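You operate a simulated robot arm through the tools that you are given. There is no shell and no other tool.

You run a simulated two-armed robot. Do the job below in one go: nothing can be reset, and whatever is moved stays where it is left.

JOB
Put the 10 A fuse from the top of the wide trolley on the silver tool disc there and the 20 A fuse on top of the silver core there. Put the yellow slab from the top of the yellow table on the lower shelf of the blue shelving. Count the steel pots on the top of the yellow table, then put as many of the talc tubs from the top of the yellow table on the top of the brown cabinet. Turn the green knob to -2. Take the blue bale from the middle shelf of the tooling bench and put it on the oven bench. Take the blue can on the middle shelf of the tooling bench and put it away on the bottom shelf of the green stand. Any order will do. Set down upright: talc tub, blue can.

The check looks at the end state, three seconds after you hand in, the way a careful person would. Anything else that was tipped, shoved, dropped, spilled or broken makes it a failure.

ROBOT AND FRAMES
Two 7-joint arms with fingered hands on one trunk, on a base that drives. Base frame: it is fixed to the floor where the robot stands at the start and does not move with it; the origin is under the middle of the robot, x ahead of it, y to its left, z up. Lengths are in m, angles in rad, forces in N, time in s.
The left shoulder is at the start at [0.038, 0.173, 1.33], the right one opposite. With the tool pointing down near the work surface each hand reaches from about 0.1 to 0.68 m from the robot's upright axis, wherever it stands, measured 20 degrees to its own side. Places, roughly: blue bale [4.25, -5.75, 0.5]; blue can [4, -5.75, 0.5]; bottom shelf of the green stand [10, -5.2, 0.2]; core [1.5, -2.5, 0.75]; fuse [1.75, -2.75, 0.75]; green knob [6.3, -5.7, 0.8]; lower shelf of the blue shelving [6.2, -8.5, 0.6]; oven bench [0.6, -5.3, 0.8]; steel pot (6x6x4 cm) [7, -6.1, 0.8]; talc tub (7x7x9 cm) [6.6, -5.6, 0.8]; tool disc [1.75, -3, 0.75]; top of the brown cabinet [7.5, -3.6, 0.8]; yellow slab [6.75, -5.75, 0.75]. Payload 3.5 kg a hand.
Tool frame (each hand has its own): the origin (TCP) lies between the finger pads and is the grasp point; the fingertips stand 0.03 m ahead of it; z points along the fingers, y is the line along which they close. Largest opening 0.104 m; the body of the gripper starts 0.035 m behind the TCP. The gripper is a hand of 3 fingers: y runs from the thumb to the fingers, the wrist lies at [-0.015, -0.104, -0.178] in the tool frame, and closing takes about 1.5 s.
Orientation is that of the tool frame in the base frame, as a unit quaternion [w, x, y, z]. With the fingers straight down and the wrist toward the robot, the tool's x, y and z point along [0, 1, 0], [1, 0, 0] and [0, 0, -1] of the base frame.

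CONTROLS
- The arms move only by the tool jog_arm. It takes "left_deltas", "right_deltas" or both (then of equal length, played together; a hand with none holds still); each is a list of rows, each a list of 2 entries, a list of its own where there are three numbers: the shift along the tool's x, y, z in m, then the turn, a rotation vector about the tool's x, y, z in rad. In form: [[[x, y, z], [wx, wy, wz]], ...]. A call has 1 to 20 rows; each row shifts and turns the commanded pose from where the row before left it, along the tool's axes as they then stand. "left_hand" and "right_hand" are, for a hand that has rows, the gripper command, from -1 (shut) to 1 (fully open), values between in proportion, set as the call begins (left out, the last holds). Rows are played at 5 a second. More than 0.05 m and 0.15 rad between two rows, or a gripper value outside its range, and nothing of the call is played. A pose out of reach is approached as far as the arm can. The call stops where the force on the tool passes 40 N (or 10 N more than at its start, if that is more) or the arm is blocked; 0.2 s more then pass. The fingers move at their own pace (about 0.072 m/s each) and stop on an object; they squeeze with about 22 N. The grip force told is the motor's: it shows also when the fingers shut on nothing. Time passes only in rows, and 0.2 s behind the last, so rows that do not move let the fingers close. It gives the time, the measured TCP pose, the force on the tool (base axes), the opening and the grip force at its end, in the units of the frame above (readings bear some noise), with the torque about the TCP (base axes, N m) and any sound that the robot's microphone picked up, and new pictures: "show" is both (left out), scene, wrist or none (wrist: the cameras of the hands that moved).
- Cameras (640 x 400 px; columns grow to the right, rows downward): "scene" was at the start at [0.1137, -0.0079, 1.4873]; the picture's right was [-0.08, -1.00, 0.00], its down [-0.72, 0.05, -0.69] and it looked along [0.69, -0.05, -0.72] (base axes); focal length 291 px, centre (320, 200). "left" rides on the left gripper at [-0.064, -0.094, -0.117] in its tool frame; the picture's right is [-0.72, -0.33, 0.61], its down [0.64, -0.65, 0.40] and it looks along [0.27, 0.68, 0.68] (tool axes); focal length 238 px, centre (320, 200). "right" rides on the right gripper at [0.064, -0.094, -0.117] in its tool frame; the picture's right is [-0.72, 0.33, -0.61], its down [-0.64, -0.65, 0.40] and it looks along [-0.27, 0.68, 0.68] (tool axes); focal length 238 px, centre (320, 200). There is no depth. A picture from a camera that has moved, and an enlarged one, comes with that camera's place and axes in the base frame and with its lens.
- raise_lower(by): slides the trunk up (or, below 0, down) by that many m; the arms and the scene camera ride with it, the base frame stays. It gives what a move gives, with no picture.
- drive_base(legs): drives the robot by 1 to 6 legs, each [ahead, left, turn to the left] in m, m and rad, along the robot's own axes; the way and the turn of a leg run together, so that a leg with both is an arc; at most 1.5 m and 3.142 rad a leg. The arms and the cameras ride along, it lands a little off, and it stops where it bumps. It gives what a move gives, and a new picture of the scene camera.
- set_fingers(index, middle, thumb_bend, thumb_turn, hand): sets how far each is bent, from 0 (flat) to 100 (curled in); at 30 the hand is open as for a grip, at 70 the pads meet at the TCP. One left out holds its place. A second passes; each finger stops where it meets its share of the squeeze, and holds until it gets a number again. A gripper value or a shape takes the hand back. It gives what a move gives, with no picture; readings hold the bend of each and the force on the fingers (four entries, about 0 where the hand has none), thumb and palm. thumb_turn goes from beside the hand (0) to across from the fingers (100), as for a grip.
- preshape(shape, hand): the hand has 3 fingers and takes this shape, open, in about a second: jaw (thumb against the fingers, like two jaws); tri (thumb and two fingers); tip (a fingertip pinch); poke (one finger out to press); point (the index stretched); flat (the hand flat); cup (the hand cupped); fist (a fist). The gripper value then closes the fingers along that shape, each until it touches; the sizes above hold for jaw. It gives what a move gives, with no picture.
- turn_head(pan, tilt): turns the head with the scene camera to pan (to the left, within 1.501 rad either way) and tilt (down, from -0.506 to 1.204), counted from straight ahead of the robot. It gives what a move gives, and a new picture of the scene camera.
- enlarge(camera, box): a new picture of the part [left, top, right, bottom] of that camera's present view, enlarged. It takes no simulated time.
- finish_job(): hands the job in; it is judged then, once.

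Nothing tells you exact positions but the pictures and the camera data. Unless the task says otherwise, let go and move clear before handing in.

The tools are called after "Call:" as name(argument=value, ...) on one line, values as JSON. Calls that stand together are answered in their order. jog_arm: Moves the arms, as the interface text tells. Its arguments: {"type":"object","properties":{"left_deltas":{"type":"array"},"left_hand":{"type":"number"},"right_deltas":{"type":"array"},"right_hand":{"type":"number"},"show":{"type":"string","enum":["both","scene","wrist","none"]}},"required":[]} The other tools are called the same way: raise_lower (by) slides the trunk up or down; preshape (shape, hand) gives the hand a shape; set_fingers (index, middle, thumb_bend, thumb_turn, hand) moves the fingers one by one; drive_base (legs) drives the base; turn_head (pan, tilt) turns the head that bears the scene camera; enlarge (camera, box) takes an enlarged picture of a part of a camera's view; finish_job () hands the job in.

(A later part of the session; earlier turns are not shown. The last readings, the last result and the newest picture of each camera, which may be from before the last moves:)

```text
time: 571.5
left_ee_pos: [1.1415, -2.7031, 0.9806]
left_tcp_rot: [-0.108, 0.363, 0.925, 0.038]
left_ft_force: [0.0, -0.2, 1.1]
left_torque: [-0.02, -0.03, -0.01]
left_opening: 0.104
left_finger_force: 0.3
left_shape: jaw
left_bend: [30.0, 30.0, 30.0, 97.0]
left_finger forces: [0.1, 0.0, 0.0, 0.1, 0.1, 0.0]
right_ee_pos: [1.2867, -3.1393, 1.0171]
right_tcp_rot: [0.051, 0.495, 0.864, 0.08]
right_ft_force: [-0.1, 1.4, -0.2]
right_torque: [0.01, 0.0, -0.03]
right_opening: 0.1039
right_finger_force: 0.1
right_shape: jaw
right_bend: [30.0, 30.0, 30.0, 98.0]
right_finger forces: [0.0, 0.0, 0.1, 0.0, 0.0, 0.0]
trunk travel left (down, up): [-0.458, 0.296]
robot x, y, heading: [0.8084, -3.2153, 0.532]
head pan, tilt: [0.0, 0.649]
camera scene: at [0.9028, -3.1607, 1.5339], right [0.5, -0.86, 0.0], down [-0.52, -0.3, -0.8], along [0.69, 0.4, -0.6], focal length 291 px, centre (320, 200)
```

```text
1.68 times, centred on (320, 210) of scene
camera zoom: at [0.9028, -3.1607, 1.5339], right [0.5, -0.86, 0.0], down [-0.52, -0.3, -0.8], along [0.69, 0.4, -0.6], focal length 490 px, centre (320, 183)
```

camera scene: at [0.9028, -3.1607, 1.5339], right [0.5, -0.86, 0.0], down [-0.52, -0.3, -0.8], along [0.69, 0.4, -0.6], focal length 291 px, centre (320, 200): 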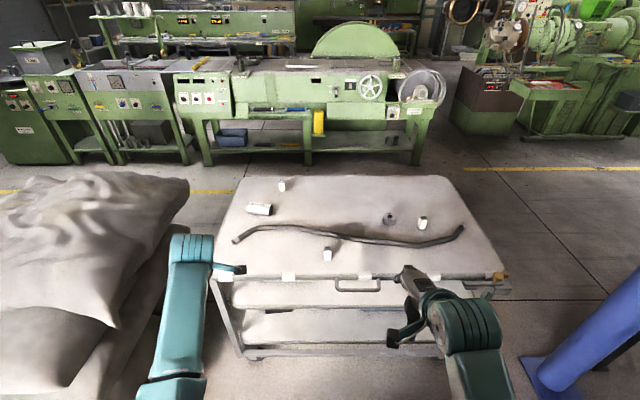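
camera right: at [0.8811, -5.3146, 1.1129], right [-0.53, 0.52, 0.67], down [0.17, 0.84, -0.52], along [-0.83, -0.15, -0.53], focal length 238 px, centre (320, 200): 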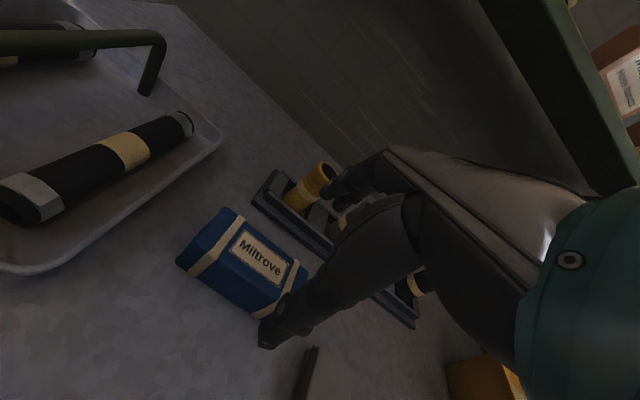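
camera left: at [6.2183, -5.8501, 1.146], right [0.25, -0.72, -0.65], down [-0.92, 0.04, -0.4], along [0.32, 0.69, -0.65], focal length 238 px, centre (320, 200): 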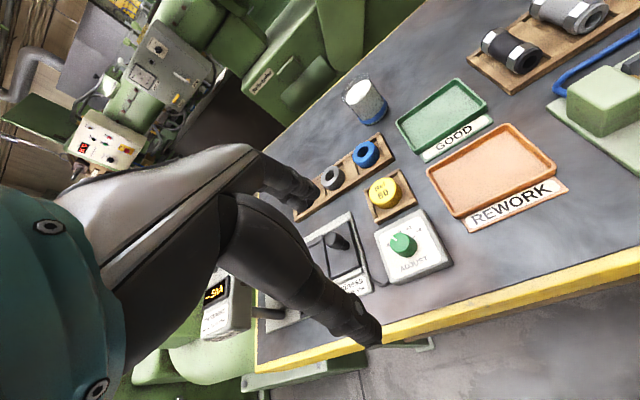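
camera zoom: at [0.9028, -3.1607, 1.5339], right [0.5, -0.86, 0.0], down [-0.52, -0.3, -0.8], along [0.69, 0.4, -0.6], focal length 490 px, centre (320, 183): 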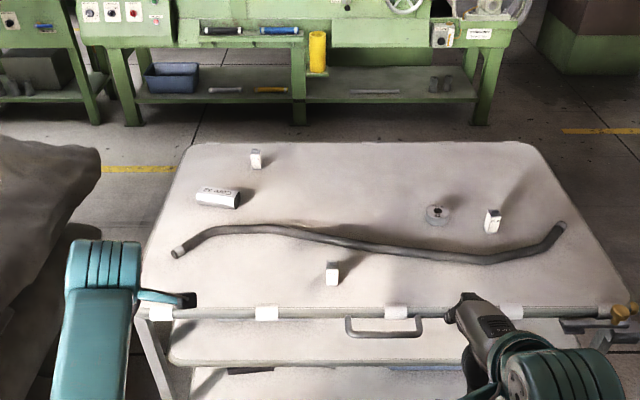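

I have a clear view from the wall side. I level the right hand and move in so that the 10 A fuse is within reach.

Call:
jog_arm(right_deltas=[[[0, 0, 0], [0.095, 0, 0]], [[0, 0, 0], [0.095, 0, 0]]], show="none")

Call:
drive_base(legs=[[0.37, 0.06, 0.0]])

Call:
turn_head(pan=0.0, tilt=0.85)

Call:
enlarge(camera="right", box=[0, 0, 640, 400])

```text
time: 572.1
left_ee_pos: [1.1409, -2.7032, 0.9792]
left_tcp_rot: [-0.107, 0.363, 0.925, 0.038]
left_ft_force: [0.1, -0.4, 0.1]
left_torque: [0.01, -0.01, 0.02]
left_opening: 0.1039
left_finger_force: 0.1
left_shape: jaw
left_bend: [30.0, 30.0, 30.0, 97.0]
left_finger forces: [0.0, 0.0, 0.1, 0.1, 0.1, 0.0]
right_ee_pos: [1.2851, -3.1401, 1.0155]
right_tcp_rot: [0.003, 0.498, 0.867, -0.001]
right_ft_force: [0.1, -0.4, -0.4]
right_torque: [-0.01, -0.02, 0.02]
right_opening: 0.1035
right_finger_force: 0.1
right_shape: jaw
right_bend: [30.0, 30.0, 30.0, 98.0]
right_finger forces: [0.1, 0.0, 0.1, 0.1, 0.0, 0.0]
trunk travel left (down, up): [-0.458, 0.296]
robot x, y, heading: [0.806, -3.2141, 0.527]
head pan, tilt: [0.0, 0.649]
```

```text
time: 574.5
left_ee_pos: [1.4326, -2.4619, 0.9794]
left_tcp_rot: [-0.107, 0.363, 0.925, 0.039]
left_ft_force: [-0.1, -0.5, -0.7]
left_torque: [0.02, 0.03, 0.0]
left_opening: 0.104
left_finger_force: 0.1
left_shape: jaw
left_bend: [30.0, 30.0, 30.0, 97.0]
left_finger forces: [0.1, 0.0, 0.0, 0.0, 0.0, 0.0]
right_ee_pos: [1.5775, -2.8968, 1.0155]
right_tcp_rot: [0.005, 0.498, 0.867, -0.002]
right_ft_force: [0.3, 0.2, -0.7]
right_torque: [0.0, 0.0, -0.02]
right_opening: 0.1035
right_finger_force: 0.0
right_shape: jaw
right_bend: [30.0, 30.0, 30.0, 98.0]
right_finger forces: [0.0, 0.0, 0.1, 0.0, 0.0, 0.0]
trunk travel left (down, up): [-0.458, 0.296]
robot x, y, heading: [1.0967, -2.9768, 0.532]
head pan, tilt: [0.0, 0.649]
camera scene: at [1.1951, -2.92, 1.5339], right [0.51, -0.86, 0.0], down [-0.52, -0.31, -0.8], along [0.69, 0.4, -0.6], focal length 291 px, centre (320, 200)
```

scene: 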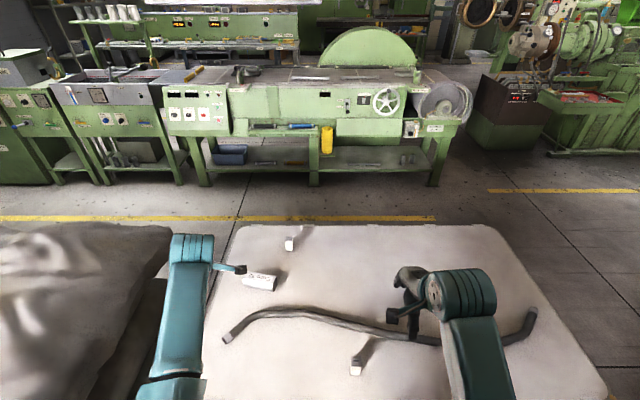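

```text
time: 575.2
left_ee_pos: [1.4327, -2.4611, 0.9796]
left_tcp_rot: [-0.108, 0.362, 0.925, 0.039]
left_ft_force: [0.4, -0.4, -0.3]
left_torque: [0.0, 0.0, 0.02]
left_opening: 0.1041
left_finger_force: 0.1
left_shape: jaw
left_bend: [30.0, 30.0, 30.0, 97.0]
left_finger forces: [0.1, 0.1, 0.0, 0.1, 0.0, 0.0]
right_ee_pos: [1.5766, -2.8975, 1.0151]
right_tcp_rot: [0.005, 0.498, 0.867, -0.001]
right_ft_force: [0.1, 0.0, -0.1]
right_torque: [0.0, 0.02, -0.01]
right_opening: 0.1036
right_finger_force: 0.0
right_shape: jaw
right_bend: [30.0, 30.0, 30.0, 98.0]
right_finger forces: [0.0, 0.0, 0.0, 0.0, 0.1, 0.1]
trunk travel left (down, up): [-0.458, 0.296]
robot x, y, heading: [1.0919, -2.9758, 0.527]
head pan, tilt: [0.0, 0.85]
camera scene: at [1.187, -2.9249, 1.5174], right [0.51, -0.86, 0.0], down [-0.65, -0.38, -0.66], along [0.57, 0.33, -0.75], focal length 291 px, centre (320, 200)
```

scene: 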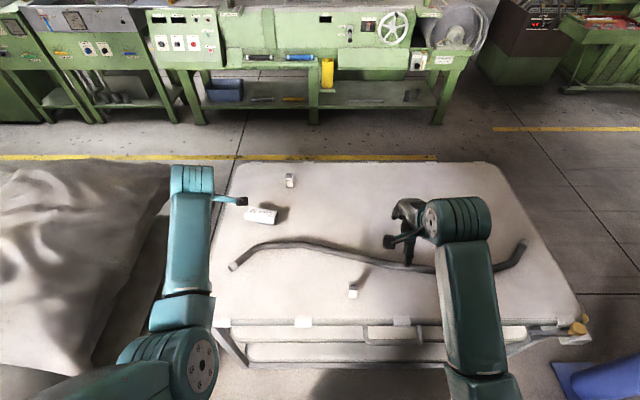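

```text
1.00 times, centred on (320, 200) of right (not enlarged: the box is as wide or as high as the picture)
camera zoom: at [1.4626, -2.8886, 1.1321], right [0.64, -0.45, 0.62], down [-0.24, -0.89, -0.4], along [0.73, 0.11, -0.67], focal length 238 px, centre (320, 200)
```

zoom: 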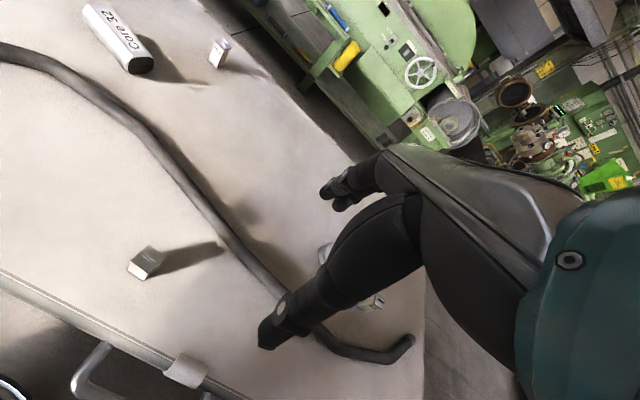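

Call:
enlarge(camera="right", box=[100, 220, 230, 300])

Call:
enlarge(camera="scene", box=[320, 260, 400, 310])

```text
4.92 times, centred on (165, 260) of right
camera zoom: at [1.4626, -2.8886, 1.1321], right [0.64, -0.45, 0.62], down [-0.24, -0.89, -0.4], along [0.73, 0.11, -0.67], focal length 1173 px, centre (1083, -95)
```

zoom: 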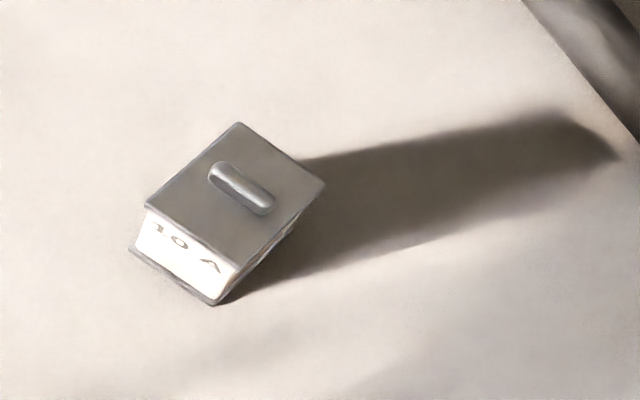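

```text
8.00 times, centred on (360, 285) of scene
camera zoom: at [1.187, -2.9249, 1.5174], right [0.51, -0.86, 0.0], down [-0.65, -0.38, -0.66], along [0.57, 0.33, -0.75], focal length 2328 px, centre (0, -480)
```

zoom: 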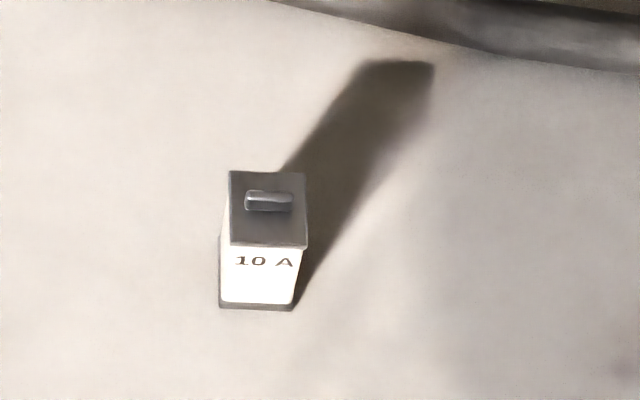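

Call:
jog_arm(right_deltas=[[[0.0287, -0.004, 0.02], [0, 0, 0.016]], [[0.0287, -0.004, 0.02], [0, 0, 0.016]], [[0.0287, -0.004, 0.02], [0, 0, 0.016]], [[0, 0, 0.035], [0, 0, 0]], [[0, 0, 0.035], [0, 0, 0]]], show="wrist")

Call:
enlarge(camera="right", box=[200, 180, 360, 320])

```text
time: 576.6
left_ee_pos: [1.4331, -2.4624, 0.9814]
left_tcp_rot: [-0.107, 0.361, 0.926, 0.038]
left_ft_force: [-0.3, -0.4, 0.3]
left_torque: [-0.02, 0.01, -0.01]
left_opening: 0.1042
left_finger_force: 0.0
left_shape: jaw
left_bend: [30.0, 30.0, 30.0, 97.0]
left_finger forces: [0.1, 0.0, 0.1, 0.0, 0.1, 0.0]
right_ee_pos: [1.5698, -2.8767, 0.8795]
right_tcp_rot: [0.064, 0.522, 0.85, -0.02]
right_ft_force: [0.4, -0.6, -0.4]
right_torque: [0.01, 0.01, 0.0]
right_opening: 0.1037
right_finger_force: 0.1
right_shape: jaw
right_bend: [30.0, 30.0, 30.0, 98.0]
right_finger forces: [0.1, 0.1, 0.0, 0.0, 0.0, 0.1]
trunk travel left (down, up): [-0.458, 0.296]
robot x, y, heading: [1.0983, -2.9779, 0.529]
head pan, tilt: [0.0, 0.85]
stopped in row 5 (right hand): the arm was blocked; the commanded pose is now the measured one
camera right: at [1.4468, -2.8516, 0.9839], right [0.56, -0.43, 0.71], down [-0.26, -0.9, -0.34], along [0.79, 0.0, -0.62], focal length 238 px, centre (320, 200)
```

right: 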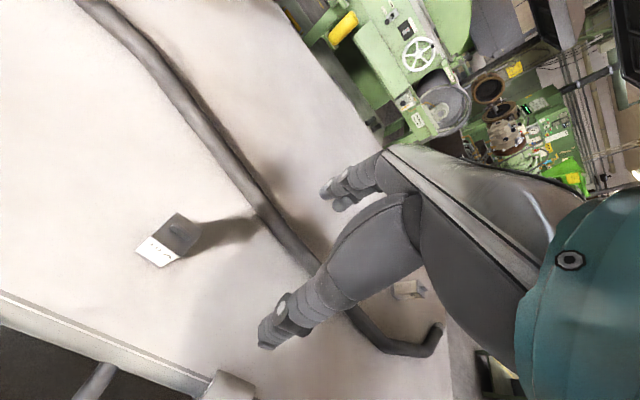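

```text
2.86 times, centred on (280, 250) of right
camera zoom: at [1.4468, -2.8516, 0.9839], right [0.56, -0.43, 0.71], down [-0.26, -0.9, -0.34], along [0.79, 0.0, -0.62], focal length 681 px, centre (434, 57)
```

zoom: 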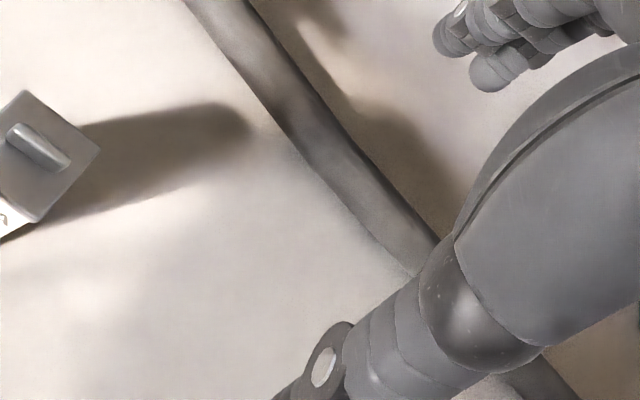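

The arm is at its inner limit; I shift the base left and slightly back so that the fuse is better placed.

Call:
drive_base(legs=[[-0.06, 0.075, 0.0]])

Call:
jog_arm(right_deltas=[[[0, 0.02, -0.01], [0, 0.065, 0]], [[0, 0.02, 0], [0, 0.065, 0]]], show="wrist")

Call:
enlarge(camera="right", box=[160, 180, 320, 320])

```text
time: 577.8
left_ee_pos: [1.3416, -2.4269, 0.9808]
left_tcp_rot: [-0.108, 0.361, 0.925, 0.038]
left_ft_force: [-0.1, -0.4, -0.1]
left_torque: [0.0, -0.02, -0.04]
left_opening: 0.104
left_finger_force: 0.0
left_shape: jaw
left_bend: [30.0, 30.0, 30.0, 97.0]
left_finger forces: [0.1, 0.0, 0.0, 0.1, 0.1, 0.0]
right_ee_pos: [1.4794, -2.8425, 0.881]
right_tcp_rot: [0.064, 0.521, 0.851, -0.019]
right_ft_force: [-1.1, 0.4, 0.2]
right_torque: [0.0, -0.02, -0.02]
right_opening: 0.1037
right_finger_force: 0.1
right_shape: jaw
right_bend: [30.0, 30.0, 30.0, 98.0]
right_finger forces: [0.0, 0.1, 0.1, 0.0, 0.1, 0.0]
trunk travel left (down, up): [-0.458, 0.296]
robot x, y, heading: [1.0063, -2.9437, 0.53]
head pan, tilt: [0.0, 0.85]
camera scene: at [1.0968, -2.89, 1.5173], right [0.51, -0.86, 0.0], down [-0.65, -0.38, -0.66], along [0.57, 0.33, -0.75], focal length 291 px, centre (320, 200)
```

scene: 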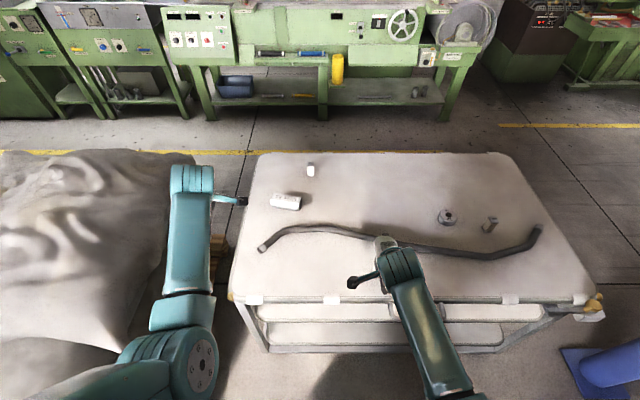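

```text
time: 578.4
left_ee_pos: [1.3417, -2.4256, 0.9805]
left_tcp_rot: [-0.107, 0.361, 0.925, 0.038]
left_ft_force: [1.0, -0.6, -0.4]
left_torque: [0.03, 0.01, -0.01]
left_opening: 0.1041
left_finger_force: 0.1
left_shape: jaw
left_bend: [30.0, 30.0, 30.0, 97.0]
left_finger forces: [0.0, 0.0, 0.0, 0.1, 0.0, 0.0]
right_ee_pos: [1.5147, -2.8219, 0.8905]
right_tcp_rot: [0.007, 0.52, 0.854, 0.014]
right_ft_force: [0.0, -0.2, -0.3]
right_torque: [0.0, -0.03, 0.03]
right_opening: 0.1036
right_finger_force: 0.0
right_shape: jaw
right_bend: [30.0, 30.0, 30.0, 98.0]
right_finger forces: [0.0, 0.1, 0.1, 0.0, 0.0, 0.1]
trunk travel left (down, up): [-0.458, 0.296]
robot x, y, heading: [1.0074, -2.9429, 0.533]
head pan, tilt: [0.0, 0.85]
camera right: at [1.3984, -2.8099, 1.004], right [0.6, -0.5, 0.62], down [-0.28, -0.86, -0.43], along [0.75, 0.08, -0.66], focal length 238 px, centre (320, 200)
```

right: 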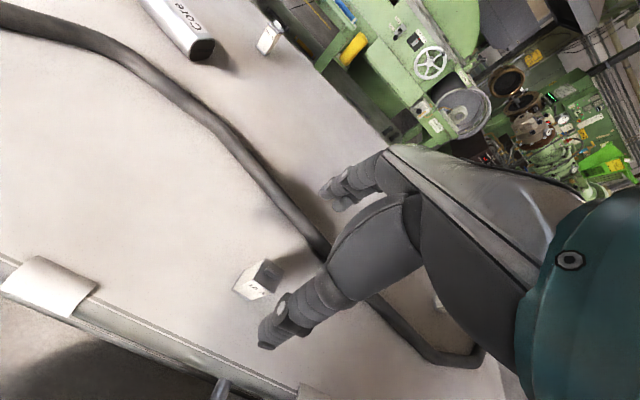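

```text
2.86 times, centred on (240, 250) of right
camera zoom: at [1.3984, -2.8099, 1.004], right [0.6, -0.5, 0.62], down [-0.28, -0.86, -0.43], along [0.75, 0.08, -0.66], focal length 681 px, centre (549, 57)
```

zoom: 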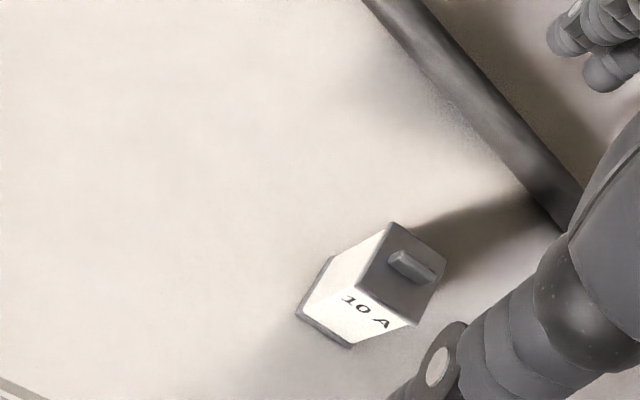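

Triangulating gives the fuse at (1.520, −2.829) with its top at z≈0.79. I centre and descend around it.

Call:
jog_arm(right_deltas=[[[-0.009, 0.001, 0.02], [0, 0, 0]], [[0, 0, 0.03], [0, 0, 0]], [[0, 0, 0.02], [0, 0, 0]]], show="wrist")

Call:
enlarge(camera="right", box=[220, 160, 380, 370])

```text
time: 579.2
left_ee_pos: [1.3415, -2.427, 0.9818]
left_tcp_rot: [-0.108, 0.361, 0.926, 0.038]
left_ft_force: [-0.6, 0.5, 0.4]
left_torque: [-0.03, -0.01, -0.03]
left_opening: 0.1041
left_finger_force: 0.0
left_shape: jaw
left_bend: [30.0, 30.0, 30.0, 97.0]
left_finger forces: [0.1, 0.0, 0.0, 0.0, 0.0, 0.0]
right_ee_pos: [1.5209, -2.8278, 0.821]
right_tcp_rot: [0.008, 0.522, 0.853, 0.014]
right_ft_force: [0.4, -0.4, 0.5]
right_torque: [-0.04, 0.0, 0.01]
right_opening: 0.104
right_finger_force: 0.1
right_shape: jaw
right_bend: [30.0, 30.0, 30.0, 98.0]
right_finger forces: [0.0, 0.0, 0.1, 0.1, 0.1, 0.0]
trunk travel left (down, up): [-0.458, 0.296]
robot x, y, heading: [1.0073, -2.9427, 0.536]
head pan, tilt: [0.0, 0.85]
camera right: at [1.4038, -2.8157, 0.9343], right [0.6, -0.5, 0.62], down [-0.28, -0.86, -0.43], along [0.75, 0.08, -0.66], focal length 238 px, centre (320, 200)
```

right: 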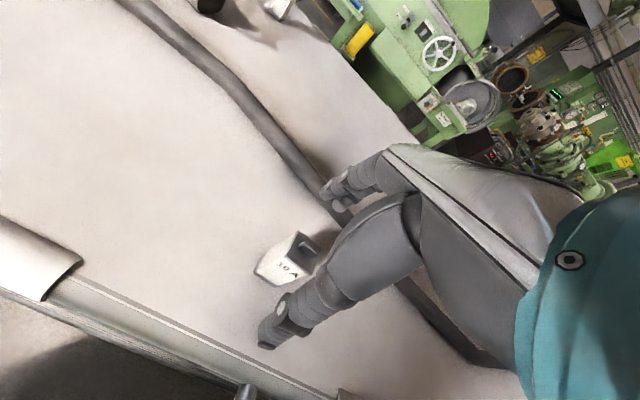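

```text
1.90 times, centred on (300, 265) of right
camera zoom: at [1.4038, -2.8157, 0.9343], right [0.6, -0.5, 0.62], down [-0.28, -0.86, -0.43], along [0.75, 0.08, -0.66], focal length 454 px, centre (358, 76)
```

zoom: 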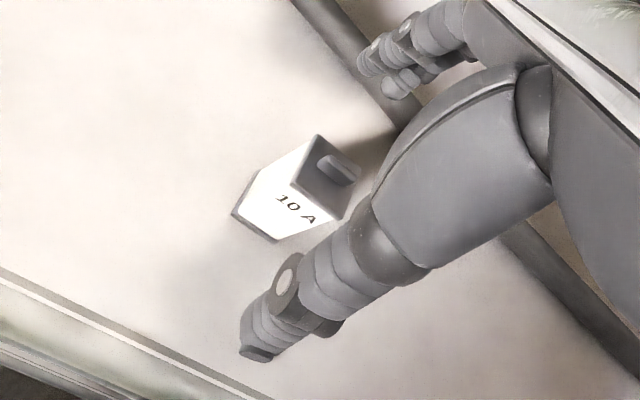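

Call:
jog_arm(right_deltas=[[[0, 0, 0.01], [0, 0, 0]], [[0, 0, 0], [0, 0, 0]]], show="none")

Call:
jog_arm(right_deltas=[[[0, 0, 0], [0, 0, 0]], [[0, 0, 0], [0, 0, 0]], [[0, 0, 0], [0, 0, 0]], [[0, 0, 0], [0, 0, 0]], [[0, 0, 0], [0, 0, 0]], [[0, 0, 0], [0, 0, 0]], [[0, 0, 0], [0, 0, 0]], [[0, 0, 0], [0, 0, 0]]], right_hand=-1, show="wrist")

```text
time: 579.8
left_ee_pos: [1.3413, -2.4273, 0.9812]
left_tcp_rot: [-0.108, 0.361, 0.926, 0.038]
left_ft_force: [-0.3, -0.2, -0.3]
left_torque: [-0.01, 0.01, -0.02]
left_opening: 0.1037
left_finger_force: 0.1
left_shape: jaw
left_bend: [30.0, 30.0, 30.0, 97.0]
left_finger forces: [0.0, 0.1, 0.1, 0.0, 0.0, 0.0]
right_ee_pos: [1.5202, -2.8296, 0.8103]
right_tcp_rot: [0.008, 0.522, 0.853, 0.014]
right_ft_force: [0.0, 1.6, 0.5]
right_torque: [0.01, 0.0, 0.01]
right_opening: 0.1037
right_finger_force: 0.1
right_shape: jaw
right_bend: [30.0, 30.0, 30.0, 98.0]
right_finger forces: [0.1, 0.0, 0.1, 0.1, 0.0, 0.0]
trunk travel left (down, up): [-0.458, 0.296]
robot x, y, heading: [1.0056, -2.9365, 0.533]
head pan, tilt: [0.0, 0.85]
```

```text
time: 581.6
left_ee_pos: [1.3409, -2.4275, 0.9811]
left_tcp_rot: [-0.108, 0.362, 0.925, 0.038]
left_ft_force: [0.8, -0.3, 0.3]
left_torque: [0.0, 0.03, -0.03]
left_opening: 0.1039
left_finger_force: 0.0
left_shape: jaw
left_bend: [30.0, 30.0, 30.0, 97.0]
left_finger forces: [0.0, 0.0, 0.1, 0.0, 0.1, 0.0]
right_ee_pos: [1.5203, -2.8283, 0.8108]
right_tcp_rot: [0.007, 0.521, 0.854, 0.014]
right_ft_force: [0.0, 0.4, 0.0]
right_torque: [0.01, 0.02, 0.03]
right_opening: 0.0206
right_finger_force: 21.9
right_shape: jaw
right_bend: [73.0, 59.0, 74.0, 100.0]
right_finger forces: [12.7, 6.9, 0.1, 0.0, 19.4, 0.1]
trunk travel left (down, up): [-0.458, 0.296]
robot x, y, heading: [1.0074, -2.9399, 0.534]
head pan, tilt: [0.0, 0.85]
camera right: at [1.4043, -2.8164, 0.924], right [0.6, -0.5, 0.62], down [-0.28, -0.86, -0.43], along [0.75, 0.08, -0.66], focal length 238 px, centre (320, 200)
```

right: 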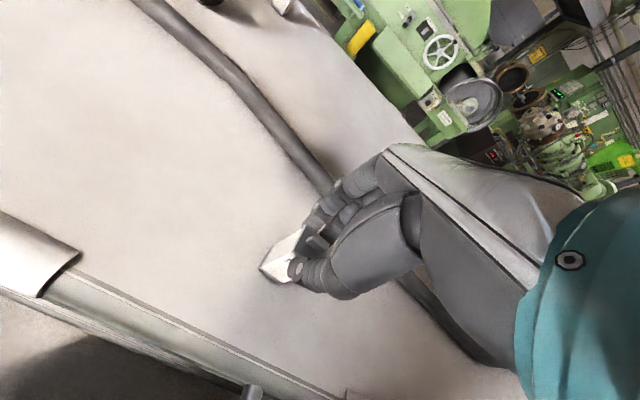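

Call:
jog_arm(right_deltas=[[[0, 0, -0.015], [0, 0, 0]], [[0, 0, -0.025], [0, 0, 0]], [[0, 0, -0.03], [0, 0, 0]], [[0, 0, -0.03], [0, 0, 0]]], show="wrist")

Call:
enlarge(camera="right", box=[220, 170, 380, 330])

```text
time: 582.6
left_ee_pos: [1.3414, -2.4264, 0.9804]
left_tcp_rot: [-0.108, 0.361, 0.925, 0.038]
left_ft_force: [-0.6, 0.1, -0.1]
left_torque: [0.01, 0.01, 0.0]
left_opening: 0.104
left_finger_force: 0.1
left_shape: jaw
left_bend: [30.0, 30.0, 30.0, 97.0]
left_finger forces: [0.1, 0.0, 0.0, 0.1, 0.1, 0.0]
right_ee_pos: [1.519, -2.8305, 0.912]
right_tcp_rot: [0.009, 0.521, 0.853, 0.014]
right_ft_force: [0.3, 0.4, -0.4]
right_torque: [0.04, -0.02, -0.02]
right_opening: 0.0206
right_finger_force: 22.4
right_shape: jaw
right_bend: [73.0, 59.0, 74.0, 100.0]
right_finger forces: [12.7, 6.7, 0.0, 0.0, 19.4, 0.0]
trunk travel left (down, up): [-0.458, 0.296]
robot x, y, heading: [1.0058, -2.9451, 0.533]
head pan, tilt: [0.0, 0.85]
camera right: at [1.4015, -2.8177, 1.0261], right [0.6, -0.5, 0.62], down [-0.28, -0.86, -0.43], along [0.75, 0.08, -0.66], focal length 238 px, centre (320, 200)
```

right: 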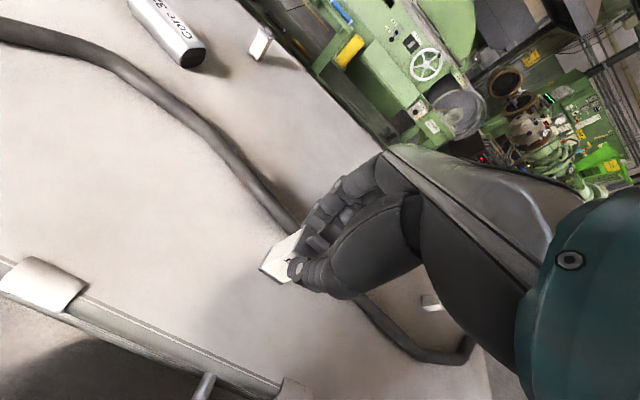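

```text
2.50 times, centred on (300, 250) of right
camera zoom: at [1.4015, -2.8177, 1.0261], right [0.6, -0.5, 0.62], down [-0.28, -0.86, -0.43], along [0.75, 0.08, -0.66], focal length 596 px, centre (370, 75)
```

zoom: 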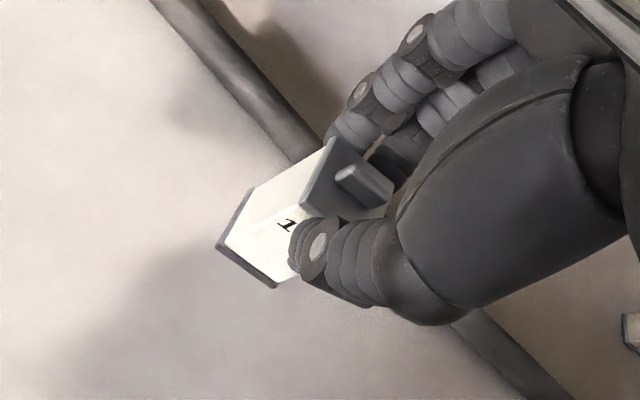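

The 10 A fuse is held upright. I move over to the tool disc.

Call:
drive_base(legs=[[0.09, -0.26, 0.0]])

Call:
jog_arm(right_deltas=[[[0, 0.04, 0], [0, 0, 0]], [[0, 0.03, 0], [0, 0, 0]]], show="both")

```text
time: 584.5
left_ee_pos: [1.5535, -2.611, 0.9815]
left_tcp_rot: [-0.109, 0.364, 0.924, 0.039]
left_ft_force: [-0.7, -0.8, 0.8]
left_torque: [0.04, -0.01, 0.0]
left_opening: 0.104
left_finger_force: 0.1
left_shape: jaw
left_bend: [30.0, 30.0, 30.0, 97.0]
left_finger forces: [0.0, 0.1, 0.1, 0.0, 0.1, 0.1]
right_ee_pos: [1.7282, -3.0158, 0.9126]
right_tcp_rot: [0.008, 0.523, 0.852, 0.014]
right_ft_force: [0.2, 0.3, -0.8]
right_torque: [0.04, 0.02, -0.01]
right_opening: 0.0205
right_finger_force: 21.6
right_shape: jaw
right_bend: [73.0, 59.0, 74.0, 100.0]
right_finger forces: [12.7, 6.8, 0.0, 0.0, 19.5, 0.0]
trunk travel left (down, up): [-0.458, 0.296]
robot x, y, heading: [1.2162, -3.1231, 0.526]
head pan, tilt: [0.0, 0.85]
camera scene: at [1.3076, -3.0738, 1.5173], right [0.5, -0.86, 0.0], down [-0.65, -0.38, -0.66], along [0.57, 0.33, -0.75], focal length 291 px, centre (320, 200)
```

scene: 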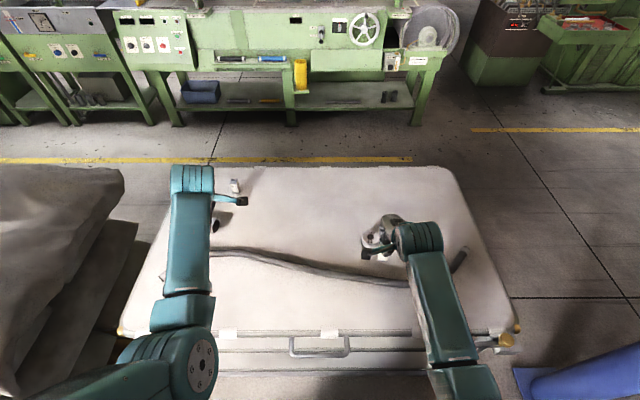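

```text
time: 585.1
left_ee_pos: [1.5529, -2.612, 0.9806]
left_tcp_rot: [-0.107, 0.363, 0.925, 0.039]
left_ft_force: [-0.8, 0.1, 0.0]
left_torque: [-0.01, -0.01, -0.04]
left_opening: 0.104
left_finger_force: 0.1
left_shape: jaw
left_bend: [30.0, 30.0, 30.0, 97.0]
left_finger forces: [0.0, 0.1, 0.1, 0.1, 0.0, 0.1]
right_ee_pos: [1.7919, -2.9843, 0.9133]
right_tcp_rot: [0.007, 0.525, 0.851, 0.013]
right_ft_force: [-0.4, -0.1, -0.4]
right_torque: [0.0, 0.01, -0.02]
right_opening: 0.0208
right_finger_force: 22.1
right_shape: jaw
right_bend: [73.0, 59.0, 74.0, 100.0]
right_finger forces: [12.8, 6.8, 0.0, 0.0, 19.5, 0.0]
trunk travel left (down, up): [-0.458, 0.296]
robot x, y, heading: [1.215, -3.123, 0.523]
head pan, tilt: [0.0, 0.85]
camera scene: at [1.3072, -3.0734, 1.5173], right [0.5, -0.86, 0.0], down [-0.65, -0.38, -0.66], along [0.57, 0.33, -0.75], focal length 291 px, centre (320, 200)
camera right: at [1.6753, -2.9709, 1.0274], right [0.6, -0.5, 0.62], down [-0.28, -0.86, -0.43], along [0.75, 0.08, -0.66], focal length 238 px, centre (320, 200)
```

scene: 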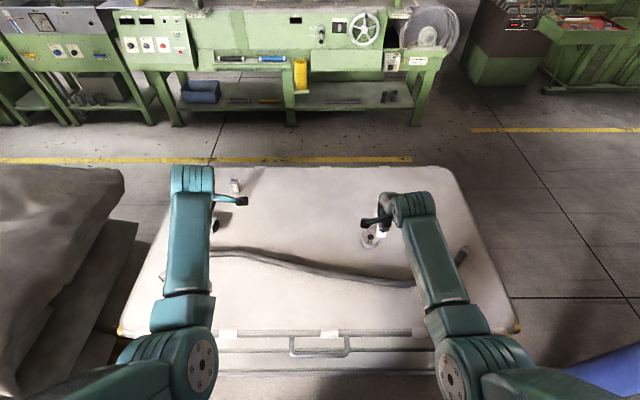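
right: 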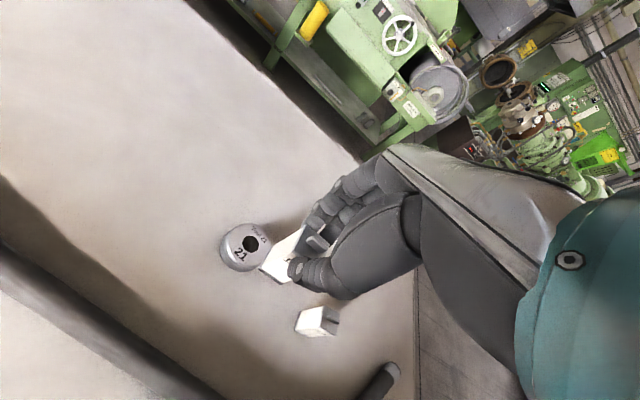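

Call:
enlarge(camera="right", box=[190, 190, 350, 350])

```text
2.50 times, centred on (270, 270) of right
camera zoom: at [1.6753, -2.9709, 1.0274], right [0.6, -0.5, 0.62], down [-0.28, -0.86, -0.43], along [0.75, 0.08, -0.66], focal length 596 px, centre (445, 25)
```

zoom: 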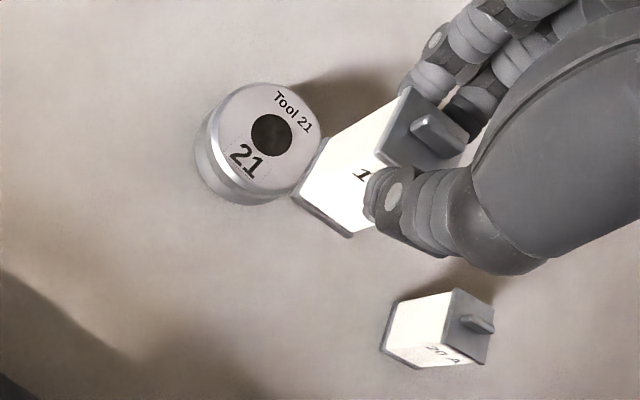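

Disc centre ≈ (1.823,−2.954). I move the fuse above it and lower slowly.

Call:
jog_arm(right_deltas=[[[0.0065, 0.021, 0], [0, 0, 0]], [[0.0065, 0.021, 0], [0, 0, 0]], [[0, 0, 0.02], [0, 0, 0]]], show="wrist")

Call:
enlarge(camera="right", box=[200, 180, 360, 340])

```text
time: 585.9
left_ee_pos: [1.5531, -2.6106, 0.9806]
left_tcp_rot: [-0.108, 0.364, 0.925, 0.038]
left_ft_force: [0.1, -0.3, -0.9]
left_torque: [0.02, -0.03, 0.0]
left_opening: 0.104
left_finger_force: 0.0
left_shape: jaw
left_bend: [30.0, 30.0, 30.0, 97.0]
left_finger forces: [0.1, 0.1, 0.0, 0.0, 0.1, 0.0]
right_ee_pos: [1.8237, -2.9542, 0.8946]
right_tcp_rot: [0.007, 0.524, 0.852, 0.014]
right_ft_force: [0.0, -0.1, -0.9]
right_torque: [0.02, 0.0, 0.02]
right_opening: 0.021
right_finger_force: 22.1
right_shape: jaw
right_bend: [73.0, 59.0, 74.0, 100.0]
right_finger forces: [12.7, 6.8, 0.0, 0.0, 19.5, 0.1]
trunk travel left (down, up): [-0.458, 0.296]
robot x, y, heading: [1.2168, -3.1238, 0.53]
head pan, tilt: [0.0, 0.85]
camera right: at [1.7072, -2.9398, 1.0088], right [0.6, -0.51, 0.62], down [-0.28, -0.86, -0.43], along [0.75, 0.08, -0.66], focal length 238 px, centre (320, 200)
```

right: 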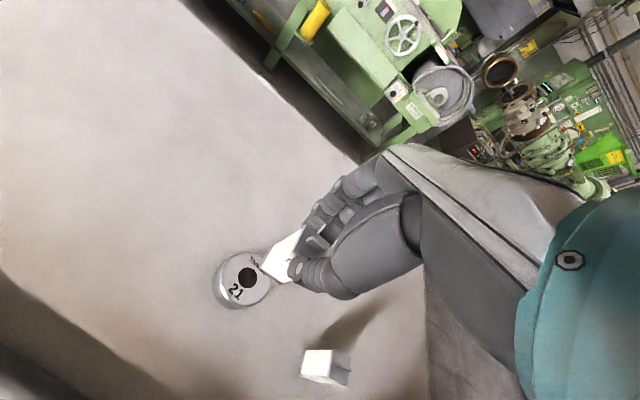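

```text
2.50 times, centred on (280, 260) of right
camera zoom: at [1.7072, -2.9398, 1.0088], right [0.6, -0.51, 0.62], down [-0.28, -0.86, -0.43], along [0.75, 0.08, -0.66], focal length 596 px, centre (420, 50)
```

zoom: 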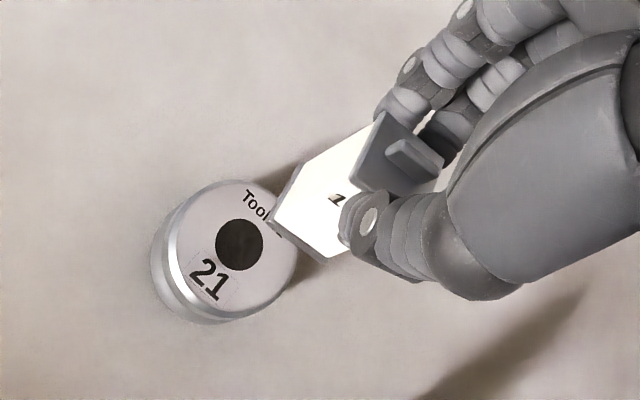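

Call:
jog_arm(right_deltas=[[[0, -0.001, 0.02], [0, 0, 0]], [[0, 0, 0.02], [0, 0, 0]], [[0, 0, 0.008], [0, 0, 0]]], show="wrist")

Call:
enlarge(camera="right", box=[200, 180, 360, 340])

```text
time: 586.7
left_ee_pos: [1.5529, -2.61, 0.9797]
left_tcp_rot: [-0.108, 0.364, 0.924, 0.039]
left_ft_force: [0.1, -0.4, 0.6]
left_torque: [0.0, -0.02, 0.05]
left_opening: 0.1042
left_finger_force: 0.0
left_shape: jaw
left_bend: [30.0, 30.0, 30.0, 97.0]
left_finger forces: [0.0, 0.0, 0.0, 0.0, 0.0, 0.0]
right_ee_pos: [1.8213, -2.9532, 0.8468]
right_tcp_rot: [0.008, 0.524, 0.852, 0.013]
right_ft_force: [-0.7, 0.0, -0.2]
right_torque: [-0.01, -0.01, 0.05]
right_opening: 0.0208
right_finger_force: 22.5
right_shape: jaw
right_bend: [73.0, 59.0, 74.0, 100.0]
right_finger forces: [12.7, 6.8, 0.0, 0.0, 19.2, 0.0]
trunk travel left (down, up): [-0.458, 0.296]
robot x, y, heading: [1.2173, -3.1233, 0.521]
head pan, tilt: [0.0, 0.85]
camera right: at [1.7057, -2.9403, 0.9603], right [0.6, -0.5, 0.62], down [-0.28, -0.86, -0.43], along [0.75, 0.08, -0.66], focal length 238 px, centre (320, 200)
```

right: 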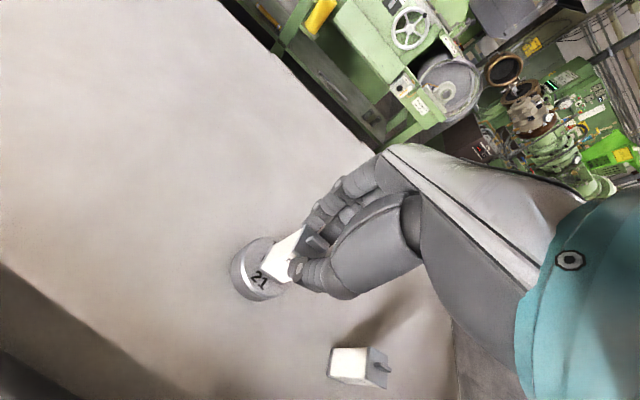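

```text
2.50 times, centred on (280, 260) of right
camera zoom: at [1.7057, -2.9403, 0.9603], right [0.6, -0.5, 0.62], down [-0.28, -0.86, -0.43], along [0.75, 0.08, -0.66], focal length 596 px, centre (420, 50)
```

zoom: 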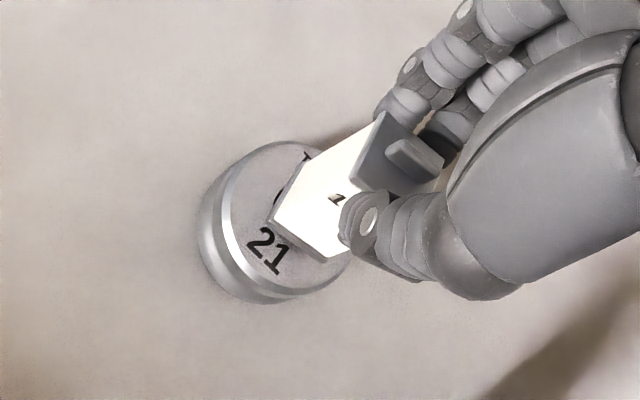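

Call:
jog_arm(right_deltas=[[[0, 0.001, 0.005], [0, 0, 0]], [[0, 0, 0.004], [0, 0, 0]]], show="none")

```text
time: 587.3
left_ee_pos: [1.5523, -2.6117, 0.9801]
left_tcp_rot: [-0.108, 0.363, 0.925, 0.039]
left_ft_force: [0.8, -0.7, 0.1]
left_torque: [0.0, 0.0, -0.01]
left_opening: 0.1039
left_finger_force: 0.1
left_shape: jaw
left_bend: [30.0, 30.0, 30.0, 97.0]
left_finger forces: [0.1, 0.0, 0.1, 0.0, 0.1, 0.1]
right_ee_pos: [1.8213, -2.9538, 0.8468]
right_tcp_rot: [0.007, 0.524, 0.851, 0.014]
right_ft_force: [0.0, 0.4, -1.3]
right_torque: [0.02, 0.0, -0.01]
right_opening: 0.0205
right_finger_force: 22.0
right_shape: jaw
right_bend: [73.0, 59.0, 74.0, 100.0]
right_finger forces: [12.7, 6.7, 0.0, 0.0, 19.4, 0.0]
right hand out of reach, approached as far as the arm can: row 1, 2
trunk travel left (down, up): [-0.458, 0.296]
robot x, y, heading: [1.2164, -3.1254, 0.522]
head pan, tilt: [0.0, 0.85]
```

Call:
jog_arm(right_deltas=[[[0, 0, -0.02], [0, 0, 0]], [[0, 0, -0.02], [0, 0, 0]]], show="none")

Call:
raise_lower(by=-0.04)

```text
time: 587.9
left_ee_pos: [1.5523, -2.6109, 0.9791]
left_tcp_rot: [-0.108, 0.363, 0.925, 0.038]
left_ft_force: [-0.5, 0.3, 0.2]
left_torque: [-0.02, 0.02, 0.02]
left_opening: 0.1039
left_finger_force: 0.0
left_shape: jaw
left_bend: [30.0, 30.0, 30.0, 97.0]
left_finger forces: [0.0, 0.0, 0.1, 0.0, 0.0, 0.1]
right_ee_pos: [1.8203, -2.9541, 0.8882]
right_tcp_rot: [0.007, 0.524, 0.852, 0.014]
right_ft_force: [1.1, -0.3, 0.0]
right_torque: [-0.04, -0.05, -0.01]
right_opening: 0.0206
right_finger_force: 22.5
right_shape: jaw
right_bend: [73.0, 59.0, 74.0, 100.0]
right_finger forces: [12.7, 6.8, 0.0, 0.0, 19.4, 0.0]
trunk travel left (down, up): [-0.458, 0.296]
robot x, y, heading: [1.2157, -3.1227, 0.525]
head pan, tilt: [0.0, 0.85]
```

```text
time: 588.7
left_ee_pos: [1.5527, -2.6119, 0.94]
left_tcp_rot: [-0.108, 0.364, 0.924, 0.038]
left_ft_force: [-0.6, 0.0, 1.0]
left_torque: [-0.02, -0.03, 0.0]
left_opening: 0.104
left_finger_force: 0.0
left_shape: jaw
left_bend: [30.0, 30.0, 30.0, 97.0]
left_finger forces: [0.0, 0.1, 0.0, 0.0, 0.0, 0.0]
right_ee_pos: [1.8206, -2.955, 0.8483]
right_tcp_rot: [0.009, 0.524, 0.851, 0.015]
right_ft_force: [0.4, 0.3, -0.7]
right_torque: [-0.01, -0.01, 0.0]
right_opening: 0.0206
right_finger_force: 21.8
right_shape: jaw
right_bend: [73.0, 59.0, 74.0, 100.0]
right_finger forces: [12.7, 6.6, 0.0, 0.0, 19.4, 0.1]
trunk travel left (down, up): [-0.418, 0.336]
robot x, y, heading: [1.2127, -3.1238, 0.528]
head pan, tilt: [0.0, 0.85]
```

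Call:
jog_arm(right_deltas=[[[0, 0.001, 0.005], [0, 0, 0]], [[0, 0, 0.004], [0, 0, 0]]], show="none")

```text
time: 589.3
left_ee_pos: [1.5536, -2.6115, 0.9399]
left_tcp_rot: [-0.108, 0.364, 0.924, 0.039]
left_ft_force: [0.1, 0.1, -0.2]
left_torque: [-0.01, 0.01, 0.05]
left_opening: 0.104
left_finger_force: 0.0
left_shape: jaw
left_bend: [30.0, 30.0, 30.0, 97.0]
left_finger forces: [0.0, 0.0, 0.0, 0.0, 0.1, 0.0]
right_ee_pos: [1.8222, -2.954, 0.8396]
right_tcp_rot: [0.008, 0.523, 0.852, 0.015]
right_ft_force: [0.3, 0.5, -0.3]
right_torque: [0.02, 0.0, 0.04]
right_opening: 0.0205
right_finger_force: 22.3
right_shape: jaw
right_bend: [73.0, 59.0, 74.0, 100.0]
right_finger forces: [12.8, 6.8, 0.0, 0.0, 19.4, 0.1]
trunk travel left (down, up): [-0.418, 0.336]
robot x, y, heading: [1.2134, -3.1243, 0.525]
head pan, tilt: [0.0, 0.85]
```

Call:
jog_arm(right_deltas=[[[0, 0, 0.003], [0, 0, 0]], [[0, 0, 0.003], [0, 0, 0]]], show="wrist")

Call:
enlarge(camera="right", box=[200, 180, 360, 340])

```text
time: 589.9
left_ee_pos: [1.5533, -2.612, 0.9422]
left_tcp_rot: [-0.107, 0.364, 0.924, 0.04]
left_ft_force: [-1.0, 0.1, -0.2]
left_torque: [0.0, 0.0, 0.0]
left_opening: 0.1042
left_finger_force: 0.0
left_shape: jaw
left_bend: [30.0, 30.0, 30.0, 97.0]
left_finger forces: [0.1, 0.0, 0.1, 0.0, 0.0, 0.0]
right_ee_pos: [1.8222, -2.9532, 0.8339]
right_tcp_rot: [0.009, 0.524, 0.852, 0.018]
right_ft_force: [-1.8, -2.5, 11.5]
right_torque: [-0.08, 0.04, 0.02]
right_opening: 0.0209
right_finger_force: 21.6
right_shape: jaw
right_bend: [73.0, 59.0, 74.0, 100.0]
right_finger forces: [13.5, 7.2, 0.0, 0.0, 23.3, 0.0]
trunk travel left (down, up): [-0.418, 0.336]
robot x, y, heading: [1.2169, -3.1281, 0.528]
head pan, tilt: [0.0, 0.85]
camera right: at [1.7055, -2.9399, 0.9483], right [0.59, -0.51, 0.62], down [-0.28, -0.86, -0.43], along [0.75, 0.08, -0.65], focal length 238 px, centre (320, 200)
```

right: 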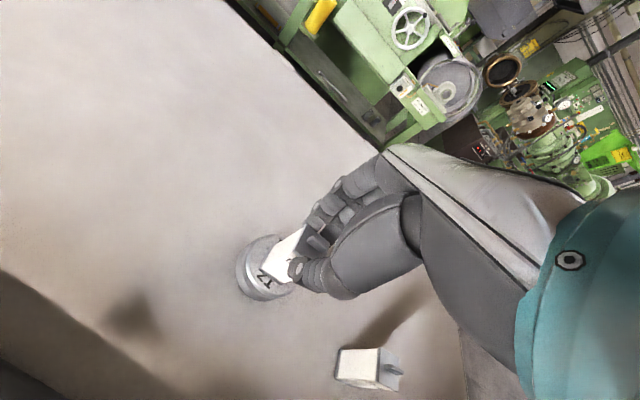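

```text
2.50 times, centred on (280, 260) of right
camera zoom: at [1.7055, -2.9399, 0.9483], right [0.59, -0.51, 0.62], down [-0.28, -0.86, -0.43], along [0.75, 0.08, -0.65], focal length 596 px, centre (420, 50)
```

zoom: 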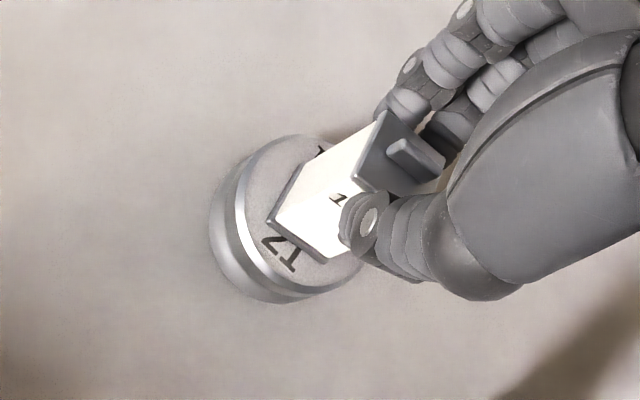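

The fuse stands on the disc. I open the hand and lift away.

Call:
jog_arm(right_deltas=[[[0, 0, -0.0015], [0, 0, 0]], [[0, 0, 0], [0, 0, 0]], [[0, 0, 0], [0, 0, 0]], [[0, 0, 0], [0, 0, 0]], [[0, 0, 0], [0, 0, 0]], [[0, 0, 0], [0, 0, 0]]], right_hand=1, show="wrist")

Call:
enlarge(camera="right", box=[200, 180, 360, 340])

```text
time: 591.3
left_ee_pos: [1.5533, -2.6111, 0.9398]
left_tcp_rot: [-0.108, 0.363, 0.925, 0.038]
left_ft_force: [-0.7, -0.3, -0.3]
left_torque: [0.01, -0.02, -0.01]
left_opening: 0.1038
left_finger_force: 0.0
left_shape: jaw
left_bend: [30.0, 30.0, 30.0, 97.0]
left_finger forces: [0.0, 0.0, 0.1, 0.0, 0.0, 0.0]
right_ee_pos: [1.8207, -2.9541, 0.8341]
right_tcp_rot: [0.007, 0.524, 0.851, 0.015]
right_ft_force: [-0.8, 0.2, -1.7]
right_torque: [0.01, 0.01, -0.01]
right_opening: 0.1037
right_finger_force: 0.1
right_shape: jaw
right_bend: [30.0, 30.0, 30.0, 98.0]
right_finger forces: [0.1, 0.0, 0.1, 0.0, 0.0, 0.1]
trunk travel left (down, up): [-0.418, 0.336]
robot x, y, heading: [1.2149, -3.1257, 0.522]
head pan, tilt: [0.0, 0.85]
camera right: at [1.7055, -2.9404, 0.9478], right [0.6, -0.5, 0.62], down [-0.28, -0.86, -0.43], along [0.75, 0.08, -0.66], focal length 238 px, centre (320, 200)
```

right: 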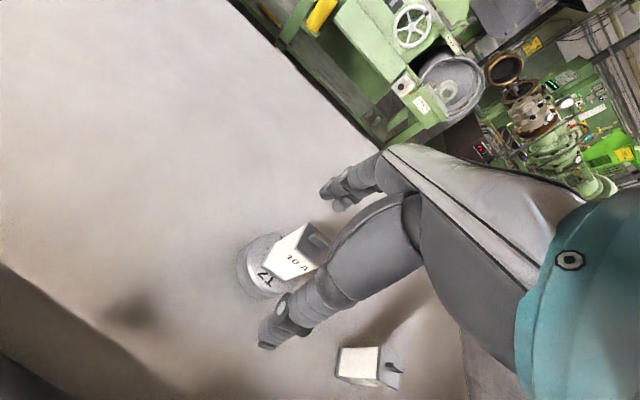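

```text
2.50 times, centred on (280, 260) of right
camera zoom: at [1.7055, -2.9404, 0.9478], right [0.6, -0.5, 0.62], down [-0.28, -0.86, -0.43], along [0.75, 0.08, -0.66], focal length 596 px, centre (420, 50)
```

zoom: 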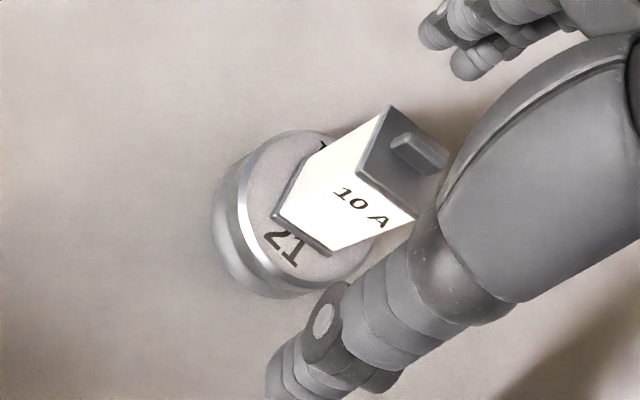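

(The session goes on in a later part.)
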